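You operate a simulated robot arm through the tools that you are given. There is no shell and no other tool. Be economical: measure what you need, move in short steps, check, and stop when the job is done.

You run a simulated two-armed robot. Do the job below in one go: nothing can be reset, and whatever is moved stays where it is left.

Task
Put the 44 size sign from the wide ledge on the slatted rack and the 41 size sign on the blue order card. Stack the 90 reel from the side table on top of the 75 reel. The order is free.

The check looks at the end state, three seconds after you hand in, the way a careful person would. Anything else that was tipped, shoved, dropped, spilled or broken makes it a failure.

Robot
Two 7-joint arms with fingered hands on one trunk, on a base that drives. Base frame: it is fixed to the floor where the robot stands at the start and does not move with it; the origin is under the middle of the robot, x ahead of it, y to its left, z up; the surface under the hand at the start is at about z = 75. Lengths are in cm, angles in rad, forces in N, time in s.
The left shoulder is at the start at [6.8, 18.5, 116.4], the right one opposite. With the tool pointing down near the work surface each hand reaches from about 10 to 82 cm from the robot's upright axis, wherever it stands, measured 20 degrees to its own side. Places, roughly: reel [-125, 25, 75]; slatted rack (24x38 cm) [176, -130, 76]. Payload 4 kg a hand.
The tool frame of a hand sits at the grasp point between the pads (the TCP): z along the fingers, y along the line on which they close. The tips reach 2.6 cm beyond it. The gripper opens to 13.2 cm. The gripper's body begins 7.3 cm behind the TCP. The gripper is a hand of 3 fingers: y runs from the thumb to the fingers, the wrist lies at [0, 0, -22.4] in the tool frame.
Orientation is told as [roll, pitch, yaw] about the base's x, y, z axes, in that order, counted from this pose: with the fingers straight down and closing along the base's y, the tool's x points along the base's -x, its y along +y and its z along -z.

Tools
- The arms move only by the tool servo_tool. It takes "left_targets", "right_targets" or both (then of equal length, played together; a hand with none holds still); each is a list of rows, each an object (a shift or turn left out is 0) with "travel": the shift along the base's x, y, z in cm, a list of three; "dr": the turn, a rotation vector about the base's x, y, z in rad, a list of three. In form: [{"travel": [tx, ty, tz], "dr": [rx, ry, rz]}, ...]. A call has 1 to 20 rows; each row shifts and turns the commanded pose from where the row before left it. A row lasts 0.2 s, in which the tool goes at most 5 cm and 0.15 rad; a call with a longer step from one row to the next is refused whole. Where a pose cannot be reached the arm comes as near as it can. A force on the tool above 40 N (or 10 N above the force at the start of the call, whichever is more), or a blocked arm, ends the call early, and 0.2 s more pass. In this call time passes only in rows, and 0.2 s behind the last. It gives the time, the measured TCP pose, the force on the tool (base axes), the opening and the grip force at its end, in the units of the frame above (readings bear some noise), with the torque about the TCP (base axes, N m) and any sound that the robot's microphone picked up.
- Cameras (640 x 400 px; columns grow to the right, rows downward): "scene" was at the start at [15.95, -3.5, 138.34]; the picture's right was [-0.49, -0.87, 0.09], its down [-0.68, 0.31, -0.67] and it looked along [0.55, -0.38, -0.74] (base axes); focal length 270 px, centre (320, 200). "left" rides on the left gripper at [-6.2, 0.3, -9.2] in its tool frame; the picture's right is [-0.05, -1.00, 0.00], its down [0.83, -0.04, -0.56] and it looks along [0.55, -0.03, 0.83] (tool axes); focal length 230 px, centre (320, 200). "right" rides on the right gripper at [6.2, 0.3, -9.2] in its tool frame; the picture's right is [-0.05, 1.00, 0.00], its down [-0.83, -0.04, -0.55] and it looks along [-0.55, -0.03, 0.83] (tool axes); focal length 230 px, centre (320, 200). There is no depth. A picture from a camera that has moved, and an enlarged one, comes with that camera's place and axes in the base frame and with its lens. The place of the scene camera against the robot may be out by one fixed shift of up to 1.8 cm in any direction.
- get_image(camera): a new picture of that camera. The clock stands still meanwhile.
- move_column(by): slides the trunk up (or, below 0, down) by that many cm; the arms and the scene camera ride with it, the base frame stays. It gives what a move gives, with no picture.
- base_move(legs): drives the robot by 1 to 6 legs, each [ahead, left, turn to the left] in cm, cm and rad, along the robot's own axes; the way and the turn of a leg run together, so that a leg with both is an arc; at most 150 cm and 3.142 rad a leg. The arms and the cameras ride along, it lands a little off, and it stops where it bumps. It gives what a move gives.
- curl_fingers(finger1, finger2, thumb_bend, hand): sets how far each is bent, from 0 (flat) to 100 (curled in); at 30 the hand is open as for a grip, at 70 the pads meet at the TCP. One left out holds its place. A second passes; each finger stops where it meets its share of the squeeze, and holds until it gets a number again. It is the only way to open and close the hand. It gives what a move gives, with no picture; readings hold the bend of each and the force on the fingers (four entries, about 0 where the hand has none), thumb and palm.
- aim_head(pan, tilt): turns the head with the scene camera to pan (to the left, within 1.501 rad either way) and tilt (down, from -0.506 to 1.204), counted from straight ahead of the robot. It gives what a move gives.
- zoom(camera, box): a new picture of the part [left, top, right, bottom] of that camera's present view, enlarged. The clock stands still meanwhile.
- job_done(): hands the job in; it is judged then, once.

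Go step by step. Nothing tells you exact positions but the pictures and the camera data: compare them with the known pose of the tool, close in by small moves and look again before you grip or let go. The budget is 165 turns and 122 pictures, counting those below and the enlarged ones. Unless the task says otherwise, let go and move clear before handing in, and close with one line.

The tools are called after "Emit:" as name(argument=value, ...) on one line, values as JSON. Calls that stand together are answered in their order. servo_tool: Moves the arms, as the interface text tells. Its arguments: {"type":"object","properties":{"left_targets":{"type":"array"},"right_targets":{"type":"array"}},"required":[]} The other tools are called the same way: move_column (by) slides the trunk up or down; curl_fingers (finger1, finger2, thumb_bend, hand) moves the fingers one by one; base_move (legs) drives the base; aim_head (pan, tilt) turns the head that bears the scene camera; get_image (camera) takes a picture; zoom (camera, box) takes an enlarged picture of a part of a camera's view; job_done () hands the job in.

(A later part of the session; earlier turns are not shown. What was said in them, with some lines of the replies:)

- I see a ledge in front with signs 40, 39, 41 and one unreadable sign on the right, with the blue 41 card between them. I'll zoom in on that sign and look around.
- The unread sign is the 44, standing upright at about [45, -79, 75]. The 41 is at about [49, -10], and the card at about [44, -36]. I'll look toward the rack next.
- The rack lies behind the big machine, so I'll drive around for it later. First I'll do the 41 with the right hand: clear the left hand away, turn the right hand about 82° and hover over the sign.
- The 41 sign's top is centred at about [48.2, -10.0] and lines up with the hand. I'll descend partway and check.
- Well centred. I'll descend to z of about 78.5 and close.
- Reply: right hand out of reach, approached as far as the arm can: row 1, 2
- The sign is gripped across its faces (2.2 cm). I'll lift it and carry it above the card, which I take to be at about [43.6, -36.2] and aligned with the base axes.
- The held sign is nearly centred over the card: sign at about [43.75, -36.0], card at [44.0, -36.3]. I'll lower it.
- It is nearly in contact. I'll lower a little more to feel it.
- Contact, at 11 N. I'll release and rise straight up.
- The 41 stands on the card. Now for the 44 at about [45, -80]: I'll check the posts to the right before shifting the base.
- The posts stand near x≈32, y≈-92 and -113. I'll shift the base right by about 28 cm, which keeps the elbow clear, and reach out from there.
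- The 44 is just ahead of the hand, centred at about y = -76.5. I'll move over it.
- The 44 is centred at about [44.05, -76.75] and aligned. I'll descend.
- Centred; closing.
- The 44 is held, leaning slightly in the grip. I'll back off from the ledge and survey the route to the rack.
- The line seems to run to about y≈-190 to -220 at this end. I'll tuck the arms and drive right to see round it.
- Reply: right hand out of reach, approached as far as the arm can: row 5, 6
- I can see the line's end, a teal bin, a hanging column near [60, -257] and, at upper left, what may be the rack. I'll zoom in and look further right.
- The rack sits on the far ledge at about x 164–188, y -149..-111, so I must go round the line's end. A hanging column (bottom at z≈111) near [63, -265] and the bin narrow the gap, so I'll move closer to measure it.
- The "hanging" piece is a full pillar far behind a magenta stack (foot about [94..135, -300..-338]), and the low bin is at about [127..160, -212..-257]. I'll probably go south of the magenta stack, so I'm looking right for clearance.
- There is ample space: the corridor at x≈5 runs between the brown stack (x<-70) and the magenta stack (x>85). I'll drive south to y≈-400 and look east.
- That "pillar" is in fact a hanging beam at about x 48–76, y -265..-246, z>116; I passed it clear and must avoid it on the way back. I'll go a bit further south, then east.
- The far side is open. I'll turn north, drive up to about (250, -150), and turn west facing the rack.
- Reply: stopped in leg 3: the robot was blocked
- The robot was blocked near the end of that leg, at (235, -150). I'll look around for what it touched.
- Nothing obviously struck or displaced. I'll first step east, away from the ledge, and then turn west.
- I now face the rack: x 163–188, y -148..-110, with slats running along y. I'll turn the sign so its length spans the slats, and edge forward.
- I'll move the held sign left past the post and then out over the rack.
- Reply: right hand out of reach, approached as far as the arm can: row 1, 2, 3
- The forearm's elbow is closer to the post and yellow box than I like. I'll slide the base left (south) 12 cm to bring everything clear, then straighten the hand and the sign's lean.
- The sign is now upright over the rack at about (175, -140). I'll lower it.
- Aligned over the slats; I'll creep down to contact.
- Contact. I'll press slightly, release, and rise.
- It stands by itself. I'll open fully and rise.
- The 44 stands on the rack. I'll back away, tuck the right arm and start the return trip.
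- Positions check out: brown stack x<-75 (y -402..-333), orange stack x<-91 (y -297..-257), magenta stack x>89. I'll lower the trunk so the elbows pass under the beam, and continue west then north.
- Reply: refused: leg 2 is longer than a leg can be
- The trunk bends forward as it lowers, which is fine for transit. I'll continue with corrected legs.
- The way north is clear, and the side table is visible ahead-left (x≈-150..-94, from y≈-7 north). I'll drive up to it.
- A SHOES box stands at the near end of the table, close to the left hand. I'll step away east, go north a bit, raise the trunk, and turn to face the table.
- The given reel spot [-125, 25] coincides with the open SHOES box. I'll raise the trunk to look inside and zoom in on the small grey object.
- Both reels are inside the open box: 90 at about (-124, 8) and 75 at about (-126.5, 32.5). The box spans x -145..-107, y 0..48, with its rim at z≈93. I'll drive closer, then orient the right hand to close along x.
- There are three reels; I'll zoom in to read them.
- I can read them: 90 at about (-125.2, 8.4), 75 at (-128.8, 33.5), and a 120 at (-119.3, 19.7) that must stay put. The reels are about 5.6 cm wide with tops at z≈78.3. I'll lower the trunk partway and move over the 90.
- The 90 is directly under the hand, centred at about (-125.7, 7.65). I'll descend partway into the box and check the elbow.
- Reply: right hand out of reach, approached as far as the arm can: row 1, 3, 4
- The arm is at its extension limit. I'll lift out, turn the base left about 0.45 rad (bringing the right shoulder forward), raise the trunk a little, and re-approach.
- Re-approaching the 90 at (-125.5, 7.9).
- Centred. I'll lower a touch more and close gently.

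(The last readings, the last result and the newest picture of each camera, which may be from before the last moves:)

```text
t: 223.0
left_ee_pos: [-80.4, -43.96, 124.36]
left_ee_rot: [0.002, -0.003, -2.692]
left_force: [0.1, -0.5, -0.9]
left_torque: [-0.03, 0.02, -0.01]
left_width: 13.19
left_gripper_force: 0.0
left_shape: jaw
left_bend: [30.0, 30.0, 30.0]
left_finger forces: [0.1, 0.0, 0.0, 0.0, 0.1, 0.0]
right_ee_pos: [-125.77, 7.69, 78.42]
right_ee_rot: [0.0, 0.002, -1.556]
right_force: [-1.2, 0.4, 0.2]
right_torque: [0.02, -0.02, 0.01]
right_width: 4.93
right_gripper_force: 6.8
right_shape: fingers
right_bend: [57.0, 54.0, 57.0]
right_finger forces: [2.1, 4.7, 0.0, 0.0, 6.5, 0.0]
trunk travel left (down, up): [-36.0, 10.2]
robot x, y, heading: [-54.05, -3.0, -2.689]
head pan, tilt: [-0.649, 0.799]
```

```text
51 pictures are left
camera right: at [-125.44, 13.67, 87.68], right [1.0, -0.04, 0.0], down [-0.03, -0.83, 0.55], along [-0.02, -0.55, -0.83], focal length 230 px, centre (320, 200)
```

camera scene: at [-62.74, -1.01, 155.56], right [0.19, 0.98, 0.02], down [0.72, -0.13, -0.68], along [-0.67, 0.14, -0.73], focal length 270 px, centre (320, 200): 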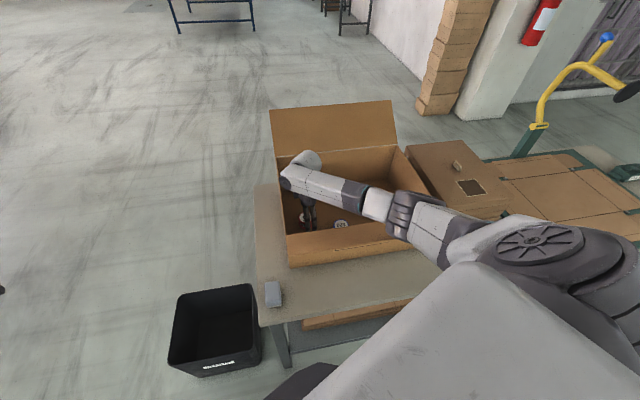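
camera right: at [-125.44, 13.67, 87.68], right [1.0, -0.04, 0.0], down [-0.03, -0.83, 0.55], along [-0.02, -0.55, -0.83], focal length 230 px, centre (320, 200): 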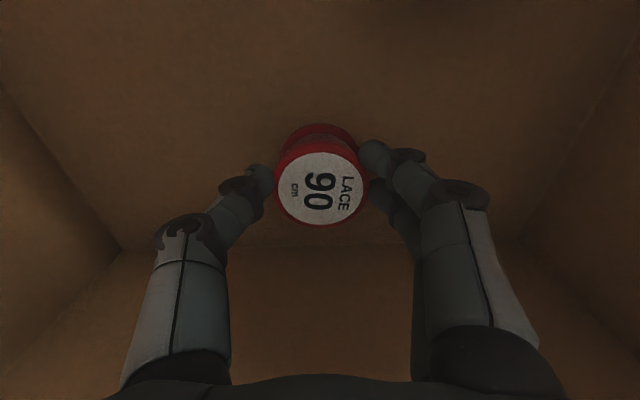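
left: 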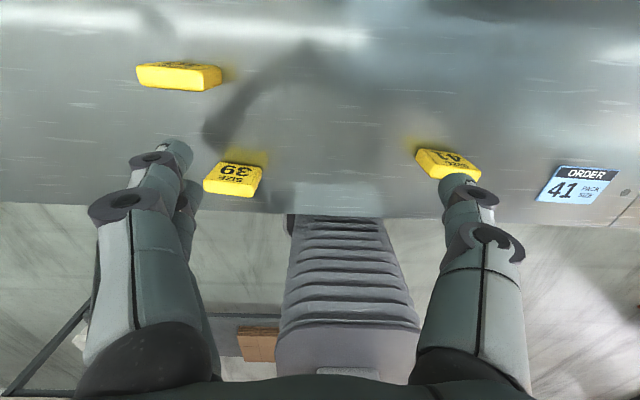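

Gripped (4.9 cm). I'll firm it up slightly and lift out above the rim.

Emit:
curl_fingers(hand="right", finger1=63, finger2=62, thumb_bend=63)

Emit:
servo_tool(right_targets=[{"travel": [0, 0, 1]}, {"travel": [0, 0, 3]}, {"travel": [0, 0, 3]}, {"travel": [0, 0, 3]}, {"travel": [0, 0, 0]}])

Emit:
get_image(camera="right")

```text
t: 224.0
left_ee_pos: [-80.44, -43.95, 124.44]
left_ee_rot: [0.002, -0.002, -2.693]
left_force: [-0.8, 0.6, -0.8]
left_torque: [-0.05, 0.02, 0.01]
left_width: 13.18
left_gripper_force: 0.1
left_shape: jaw
left_bend: [30.0, 30.0, 30.0]
left_finger forces: [0.0, 0.0, 0.0, 0.0, 0.1, 0.0]
right_ee_pos: [-125.69, 7.64, 78.46]
right_ee_rot: [0.0, 0.002, -1.557]
right_force: [0.1, -0.2, 0.6]
right_torque: [-0.01, 0.02, -0.04]
right_width: 4.84
right_gripper_force: 10.1
right_shape: fingers
right_bend: [57.0, 54.0, 58.0]
right_finger forces: [4.0, 5.9, 0.1, 0.0, 9.6, 0.0]
trunk travel left (down, up): [-36.0, 10.2]
robot x, y, heading: [-54.1, -2.68, -2.691]
head pan, tilt: [-0.649, 0.799]
```

```text
t: 225.2
left_ee_pos: [-80.42, -43.92, 124.3]
left_ee_rot: [0.002, -0.002, -2.692]
left_force: [-0.3, 0.0, 0.2]
left_torque: [0.0, 0.0, -0.01]
left_width: 13.21
left_gripper_force: 0.1
left_shape: jaw
left_bend: [30.0, 30.0, 30.0]
left_finger forces: [0.0, 0.1, 0.0, 0.0, 0.1, 0.0]
right_ee_pos: [-125.84, 7.52, 88.5]
right_ee_rot: [0.002, 0.003, -1.559]
right_force: [0.2, 0.8, 0.5]
right_torque: [0.0, 0.04, 0.0]
right_width: 4.85
right_gripper_force: 10.1
right_shape: fingers
right_bend: [57.0, 54.0, 58.0]
right_finger forces: [4.0, 5.9, 0.0, 0.0, 9.6, 0.1]
trunk travel left (down, up): [-36.0, 10.2]
robot x, y, heading: [-54.13, -3.12, -2.685]
head pan, tilt: [-0.649, 0.799]
```

```text
50 pictures are left
camera right: at [-125.48, 13.6, 97.76], right [1.0, -0.04, 0.0], down [-0.03, -0.83, 0.55], along [-0.02, -0.55, -0.83], focal length 230 px, centre (320, 200)
```

right: 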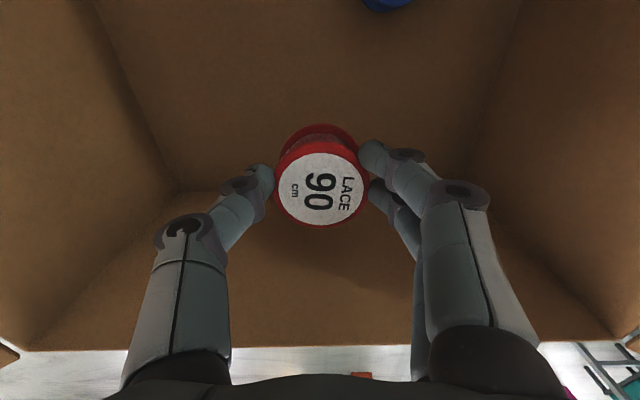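

Lifted cleanly. I'll carry it over the 75 at about (-128.8, 33.5).

Emit:
servo_tool(right_targets=[{"travel": [0, 1, 2.5]}, {"travel": [-0.3, 2.5, 2.5]}, {"travel": [-0.3, 2.5, 0]}, {"travel": [-0.3, 2.5, 0]}, {"travel": [-0.3, 2.5, 0]}, {"travel": [-0.3, 2.5, 0]}, {"travel": [-0.3, 2.5, 0]}, {"travel": [-0.3, 2.5, 0]}, {"travel": [-0.3, 2.5, 0]}, {"travel": [-0.3, 2.5, 0]}, {"travel": [-0.3, 2.3, 0]}, {"travel": [0, 0, 0]}])

Emit:
get_image(camera="right")

Emit:
get_image(camera="scene")

```text
t: 227.8
left_ee_pos: [-80.51, -43.97, 124.41]
left_ee_rot: [0.003, -0.002, -2.693]
left_force: [-0.1, 0.3, -0.1]
left_torque: [0.0, 0.02, 0.04]
left_width: 13.2
left_gripper_force: 0.1
left_shape: jaw
left_bend: [30.0, 30.0, 30.0]
left_finger forces: [0.0, 0.0, 0.0, 0.1, 0.0, 0.0]
right_ee_pos: [-128.99, 33.3, 93.6]
right_ee_rot: [0.0, 0.003, -1.559]
right_force: [-0.8, -0.3, -1.0]
right_torque: [0.0, -0.02, 0.02]
right_width: 4.83
right_gripper_force: 9.9
right_shape: fingers
right_bend: [57.0, 54.0, 58.0]
right_finger forces: [3.9, 6.0, 0.1, 0.0, 9.7, 0.0]
trunk travel left (down, up): [-36.0, 10.2]
robot x, y, heading: [-53.54, -2.6, -2.689]
head pan, tilt: [-0.649, 0.799]
```

```text
49 pictures are left
camera right: at [-128.66, 39.36, 102.79], right [1.0, -0.04, 0.0], down [-0.03, -0.83, 0.55], along [-0.02, -0.55, -0.83], focal length 230 px, centre (320, 200)
```

right: 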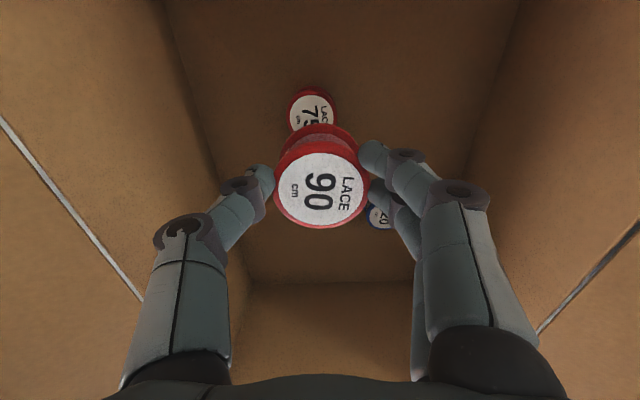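

```text
48 pictures are left
camera scene: at [-62.74, -1.02, 155.56], right [0.19, 0.98, 0.02], down [0.72, -0.13, -0.68], along [-0.67, 0.14, -0.73], focal length 270 px, centre (320, 200)
```

scene: 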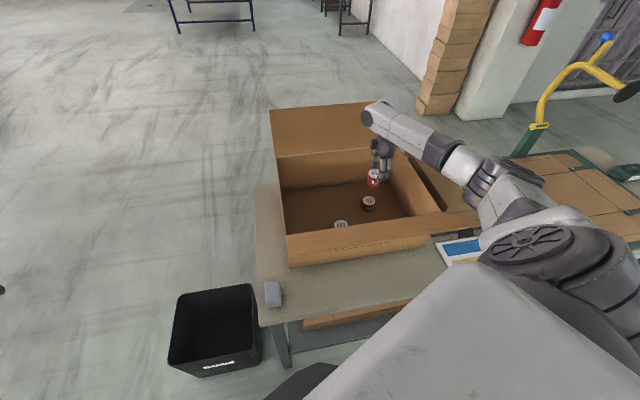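

Emit:
zoom(camera="right", box=[250, 75, 390, 240])

Emit:
zoom(camera="scene", box=[320, 130, 440, 240])

```text
2.42 times, centred on (320, 158) of right
camera zoom: at [-128.66, 39.36, 102.79], right [1.0, -0.04, 0.0], down [-0.03, -0.83, 0.55], along [-0.02, -0.55, -0.83], focal length 558 px, centre (320, 303)
```

zoom: 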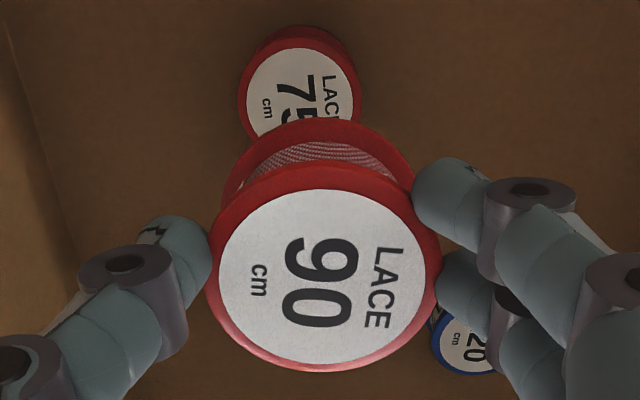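

```text
3.64 times, centred on (380, 185) of scene
camera zoom: at [-62.74, -1.02, 155.56], right [0.19, 0.98, 0.02], down [0.72, -0.13, -0.68], along [-0.67, 0.14, -0.73], focal length 981 px, centre (102, 254)
```

zoom: 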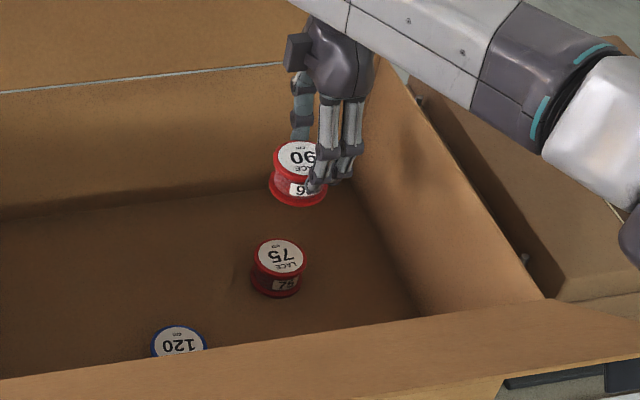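

The 75's centre is at about (-129.7, 33.6); the held 90 is at (-128.8, 33.6). I'll shift -0.9 in x and lower partway to recheck.

Emit:
servo_tool(right_targets=[{"travel": [-0.9, 0, 0]}, {"travel": [0, 0, -3]}, {"travel": [0, 0, -3]}, {"travel": [0, 0, -2]}, {"travel": [0, 0, 0]}])

Emit:
zoom(camera="right", box=[250, 75, 390, 240])

Emit:
zoom(camera="scene", box=[320, 130, 440, 240])

```text
t: 229.0
left_ee_pos: [-80.44, -43.82, 124.47]
left_ee_rot: [0.003, -0.004, -2.693]
left_force: [-0.4, 0.0, 0.1]
left_torque: [0.02, -0.03, 0.0]
left_width: 13.19
left_gripper_force: 0.0
left_shape: jaw
left_bend: [30.0, 30.0, 30.0]
left_finger forces: [0.1, 0.0, 0.1, 0.0, 0.1, 0.0]
right_ee_pos: [-129.85, 33.24, 85.38]
right_ee_rot: [0.001, 0.003, -1.557]
right_force: [-0.3, -0.5, -0.8]
right_torque: [-0.03, -0.03, 0.0]
right_width: 4.85
right_gripper_force: 9.7
right_shape: fingers
right_bend: [57.0, 54.0, 58.0]
right_finger forces: [4.0, 5.9, 0.1, 0.1, 9.6, 0.0]
trunk travel left (down, up): [-36.0, 10.2]
robot x, y, heading: [-54.24, -3.04, -2.69]
head pan, tilt: [-0.649, 0.799]
```

```text
2.42 times, centred on (320, 158) of right
camera zoom: at [-129.54, 39.36, 94.64], right [1.0, -0.04, 0.0], down [-0.03, -0.83, 0.55], along [-0.02, -0.55, -0.83], focal length 558 px, centre (320, 303)
```

zoom: 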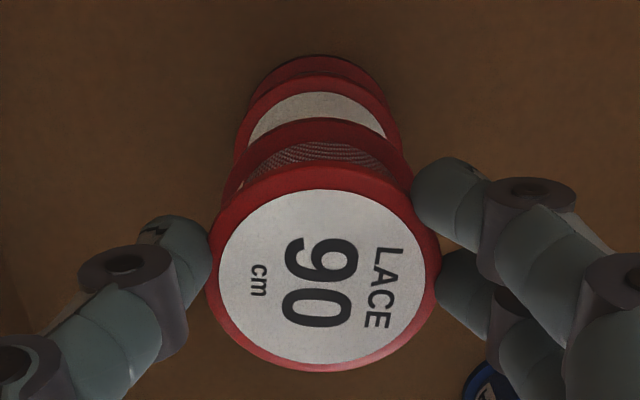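

```text
3.64 times, centred on (380, 185) of scene
camera zoom: at [-62.72, -0.98, 155.56], right [0.19, 0.98, 0.02], down [0.72, -0.13, -0.68], along [-0.67, 0.14, -0.73], focal length 981 px, centre (102, 254)
```

zoom: 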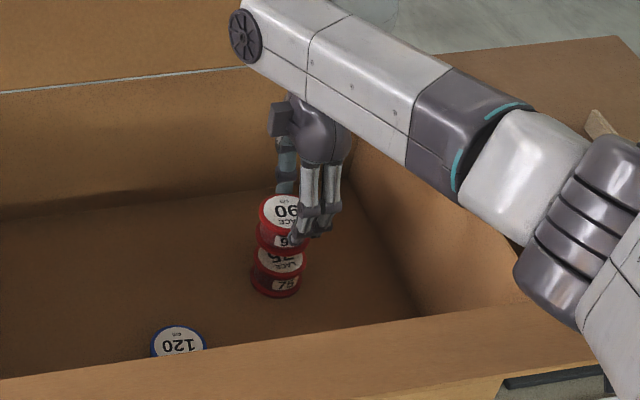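

The 90 is aligned over the 75 within about 1 mm. I'll lower and creep to contact.

Emit:
servo_tool(right_targets=[{"travel": [-0.1, 0.1, -1.5]}, {"travel": [0, 0, -1.2]}, {"travel": [0, 0, -0.5]}, {"travel": [0, 0, -0.2]}, {"travel": [0, 0, -0.2]}, {"travel": [0, 0, 0]}])

Emit:
zoom(camera="right", box=[250, 75, 390, 240])

```text
t: 230.4
left_ee_pos: [-80.31, -43.93, 124.46]
left_ee_rot: [0.001, -0.004, -2.693]
left_force: [0.0, -0.2, 0.8]
left_torque: [-0.03, -0.02, -0.01]
left_width: 13.18
left_gripper_force: 0.1
left_shape: jaw
left_bend: [30.0, 30.0, 30.0]
left_finger forces: [0.0, 0.0, 0.0, 0.0, 0.0, 0.0]
right_ee_pos: [-129.9, 33.5, 82.0]
right_ee_rot: [-0.004, 0.001, -1.558]
right_force: [0.4, 0.5, 11.4]
right_torque: [-0.04, -0.05, 0.02]
right_width: 4.78
right_gripper_force: 11.1
right_shape: fingers
right_bend: [58.0, 55.0, 59.0]
right_finger forces: [4.7, 7.2, 0.0, 0.1, 10.9, 0.0]
trunk travel left (down, up): [-36.0, 10.2]
robot x, y, heading: [-53.83, -3.36, -2.69]
head pan, tilt: [-0.649, 0.799]
```

```text
2.42 times, centred on (320, 158) of right
camera zoom: at [-129.52, 39.45, 91.32], right [1.0, -0.04, 0.0], down [-0.03, -0.83, 0.55], along [-0.02, -0.55, -0.83], focal length 558 px, centre (320, 303)
```

zoom: 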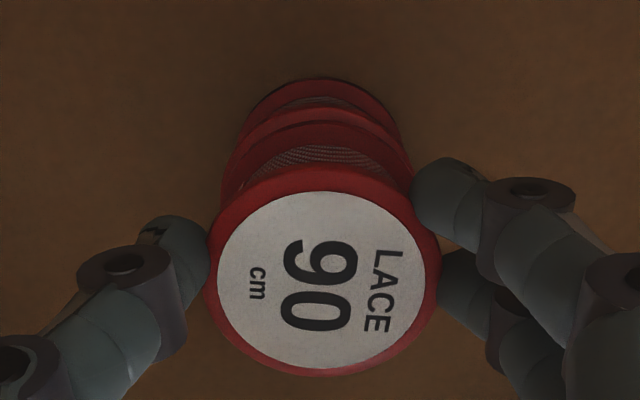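

Contact with the 75. I'll ease slightly and release in two steps.

Emit:
servo_tool(right_targets=[{"travel": [0, 0, 0.15]}, {"travel": [0, 0, 0]}])

Emit:
curl_fingers(hand="right", finger1=51, finger2=48, thumb_bend=52)

Emit:
get_image(camera="right")

```text
t: 231.0
left_ee_pos: [-80.35, -44.13, 124.46]
left_ee_rot: [0.001, -0.002, -2.693]
left_force: [0.4, -0.6, -0.3]
left_torque: [0.03, -0.03, -0.02]
left_width: 13.2
left_gripper_force: 0.1
left_shape: jaw
left_bend: [30.0, 30.0, 30.0]
left_finger forces: [0.0, 0.0, 0.1, 0.0, 0.1, 0.1]
right_ee_pos: [-129.86, 33.39, 82.02]
right_ee_rot: [-0.003, 0.001, -1.556]
right_force: [-0.7, 0.8, 10.0]
right_torque: [-0.02, 0.02, -0.02]
right_width: 4.8
right_gripper_force: 10.9
right_shape: fingers
right_bend: [59.0, 55.0, 58.0]
right_finger forces: [4.2, 6.3, 0.0, 0.0, 11.5, 0.0]
trunk travel left (down, up): [-36.0, 10.2]
robot x, y, heading: [-54.36, -2.83, -2.69]
head pan, tilt: [-0.649, 0.799]
```

```text
t: 232.0
left_ee_pos: [-80.46, -43.95, 124.4]
left_ee_rot: [0.002, -0.003, -2.691]
left_force: [-0.3, 0.2, 0.2]
left_torque: [-0.01, -0.03, -0.01]
left_width: 13.17
left_gripper_force: 0.1
left_shape: jaw
left_bend: [30.0, 30.0, 30.0]
left_finger forces: [0.0, 0.0, 0.0, 0.1, 0.0, 0.1]
right_ee_pos: [-129.87, 33.36, 82.07]
right_ee_rot: [0.001, 0.001, -1.557]
right_force: [0.4, -0.4, 0.1]
right_torque: [0.0, -0.03, 0.0]
right_width: 6.22
right_gripper_force: 0.1
right_shape: fingers
right_bend: [51.0, 48.0, 52.0]
right_finger forces: [0.0, 0.0, 0.0, 0.0, 0.0, 0.0]
trunk travel left (down, up): [-36.0, 10.2]
robot x, y, heading: [-54.18, -2.86, -2.69]
head pan, tilt: [-0.649, 0.799]
```

```text
42 pictures are left
camera right: at [-129.54, 39.48, 91.19], right [1.0, -0.04, 0.0], down [-0.03, -0.83, 0.55], along [-0.02, -0.55, -0.83], focal length 230 px, centre (320, 200)
```

right: 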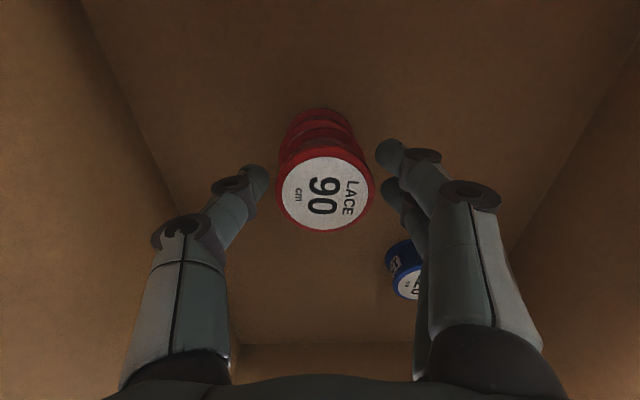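

The stack stands on its own. I'll open and rise straight up.

Emit:
curl_fingers(hand="right", finger1=35, finger2=35, thumb_bend=35)

Emit:
servo_tool(right_targets=[{"travel": [0, 0, 2]}, {"travel": [0, 0, 3]}, {"travel": [0, 0, 4]}, {"travel": [0, 0, 4]}, {"travel": [0, 0, 4]}, {"travel": [0, 0, 4]}, {"travel": [0, 0, 4]}, {"travel": [0, 0, 0]}])

Emit:
get_image(camera="right")

Emit:
zoom(camera="scene", box=[260, 80, 460, 280])

```text
t: 233.0
left_ee_pos: [-80.48, -43.89, 124.46]
left_ee_rot: [0.001, -0.004, -2.693]
left_force: [-0.1, -0.8, -1.0]
left_torque: [0.01, -0.04, -0.01]
left_width: 13.19
left_gripper_force: 0.1
left_shape: jaw
left_bend: [30.0, 30.0, 30.0]
left_finger forces: [0.1, 0.0, 0.0, 0.1, 0.0, 0.0]
right_ee_pos: [-129.99, 33.47, 81.99]
right_ee_rot: [0.0, 0.001, -1.558]
right_force: [-0.2, -0.4, -0.6]
right_torque: [0.01, 0.01, -0.02]
right_width: 11.75
right_gripper_force: 0.0
right_shape: fingers
right_bend: [35.0, 35.0, 35.0]
right_finger forces: [0.0, 0.0, 0.0, 0.0, 0.0, 0.1]
trunk travel left (down, up): [-36.0, 10.2]
robot x, y, heading: [-54.3, -2.94, -2.687]
head pan, tilt: [-0.649, 0.799]
```

```text
t: 234.8
left_ee_pos: [-80.49, -43.95, 124.44]
left_ee_rot: [0.0, 0.0, -2.694]
left_force: [0.2, 0.1, -0.1]
left_torque: [0.01, -0.01, 0.01]
left_width: 13.19
left_gripper_force: 0.1
left_shape: jaw
left_bend: [30.0, 30.0, 30.0]
left_finger forces: [0.1, 0.0, 0.1, 0.0, 0.1, 0.0]
right_ee_pos: [-130.12, 33.08, 106.86]
right_ee_rot: [0.001, 0.001, -1.556]
right_force: [0.7, -0.6, -0.6]
right_torque: [0.0, -0.02, 0.01]
right_width: 11.74
right_gripper_force: 0.0
right_shape: fingers
right_bend: [35.0, 35.0, 35.0]
right_finger forces: [0.0, 0.0, 0.0, 0.0, 0.1, 0.0]
trunk travel left (down, up): [-36.0, 10.2]
robot x, y, heading: [-53.92, -3.28, -2.69]
head pan, tilt: [-0.649, 0.799]
```

```text
41 pictures are left
camera right: at [-129.71, 39.09, 116.0], right [1.0, -0.04, 0.0], down [-0.03, -0.83, 0.55], along [-0.02, -0.55, -0.83], focal length 230 px, centre (320, 200)
```

right: 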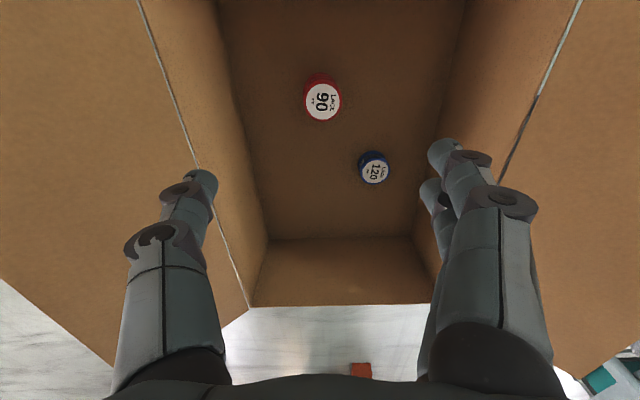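

```text
2.00 times, centred on (360, 180) of scene
camera zoom: at [-62.78, -0.98, 155.55], right [0.19, 0.98, 0.02], down [0.72, -0.13, -0.68], along [-0.67, 0.14, -0.73], focal length 540 px, centre (240, 240)
```

zoom: 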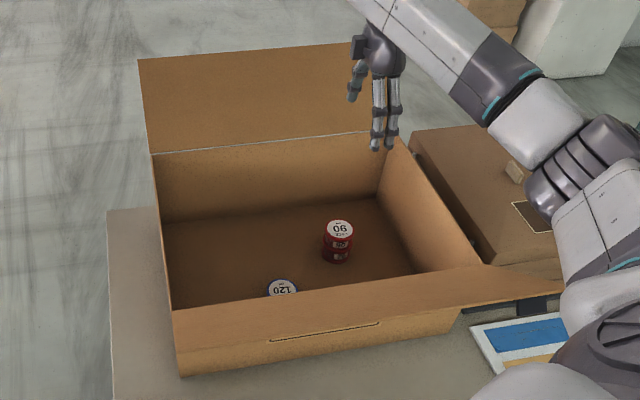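

The 90 sits squarely on the 75 and the 120 is undisturbed. I'll back clear.

Emit:
base_move(legs=[[-22, 0, 0]])

Emit:
get_image(camera="scene")

```text
t: 236.5
left_ee_pos: [-60.36, -33.94, 124.38]
left_ee_rot: [0.003, -0.002, -2.7]
left_force: [0.2, 0.0, -0.6]
left_torque: [0.01, 0.0, -0.03]
left_width: 13.21
left_gripper_force: 0.0
left_shape: jaw
left_bend: [30.0, 30.0, 30.0]
left_finger forces: [0.0, 0.1, 0.0, 0.0, 0.1, 0.0]
right_ee_pos: [-109.44, 43.37, 106.7]
right_ee_rot: [0.001, 0.002, -1.565]
right_force: [0.3, 0.3, -0.4]
right_torque: [0.02, 0.0, -0.02]
right_width: 11.81
right_gripper_force: 0.0
right_shape: fingers
right_bend: [35.0, 35.0, 35.0]
right_finger forces: [0.1, 0.0, 0.0, 0.0, 0.0, 0.1]
trunk travel left (down, up): [-36.0, 10.2]
robot x, y, heading: [-33.79, 6.79, -2.698]
head pan, tilt: [-0.649, 0.799]
```

```text
39 pictures are left
camera scene: at [-42.43, 8.87, 155.54], right [0.2, 0.98, 0.02], down [0.72, -0.14, -0.68], along [-0.66, 0.15, -0.73], focal length 270 px, centre (320, 200)
```

scene: 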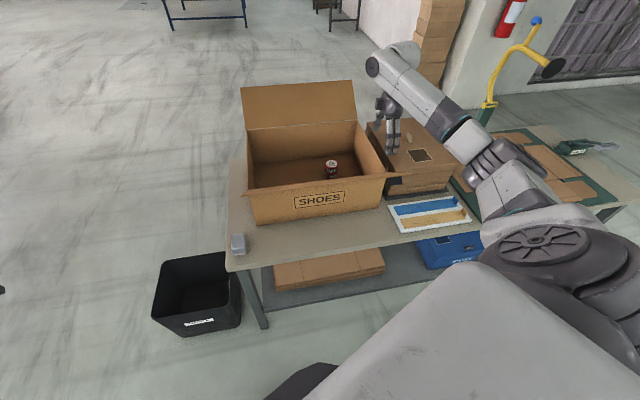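

The box and table are undisturbed, the reels are stacked, and both hands are empty and clear. Handing in.

Emit:
job_done()

```text
The job is handed in.
```

The 44 sign stands on the slatted rack, the 41 sign stands on the blue order card, and the 90 reel sits on top of the 75 reel; I released all three and moved the hands clear before handing in.
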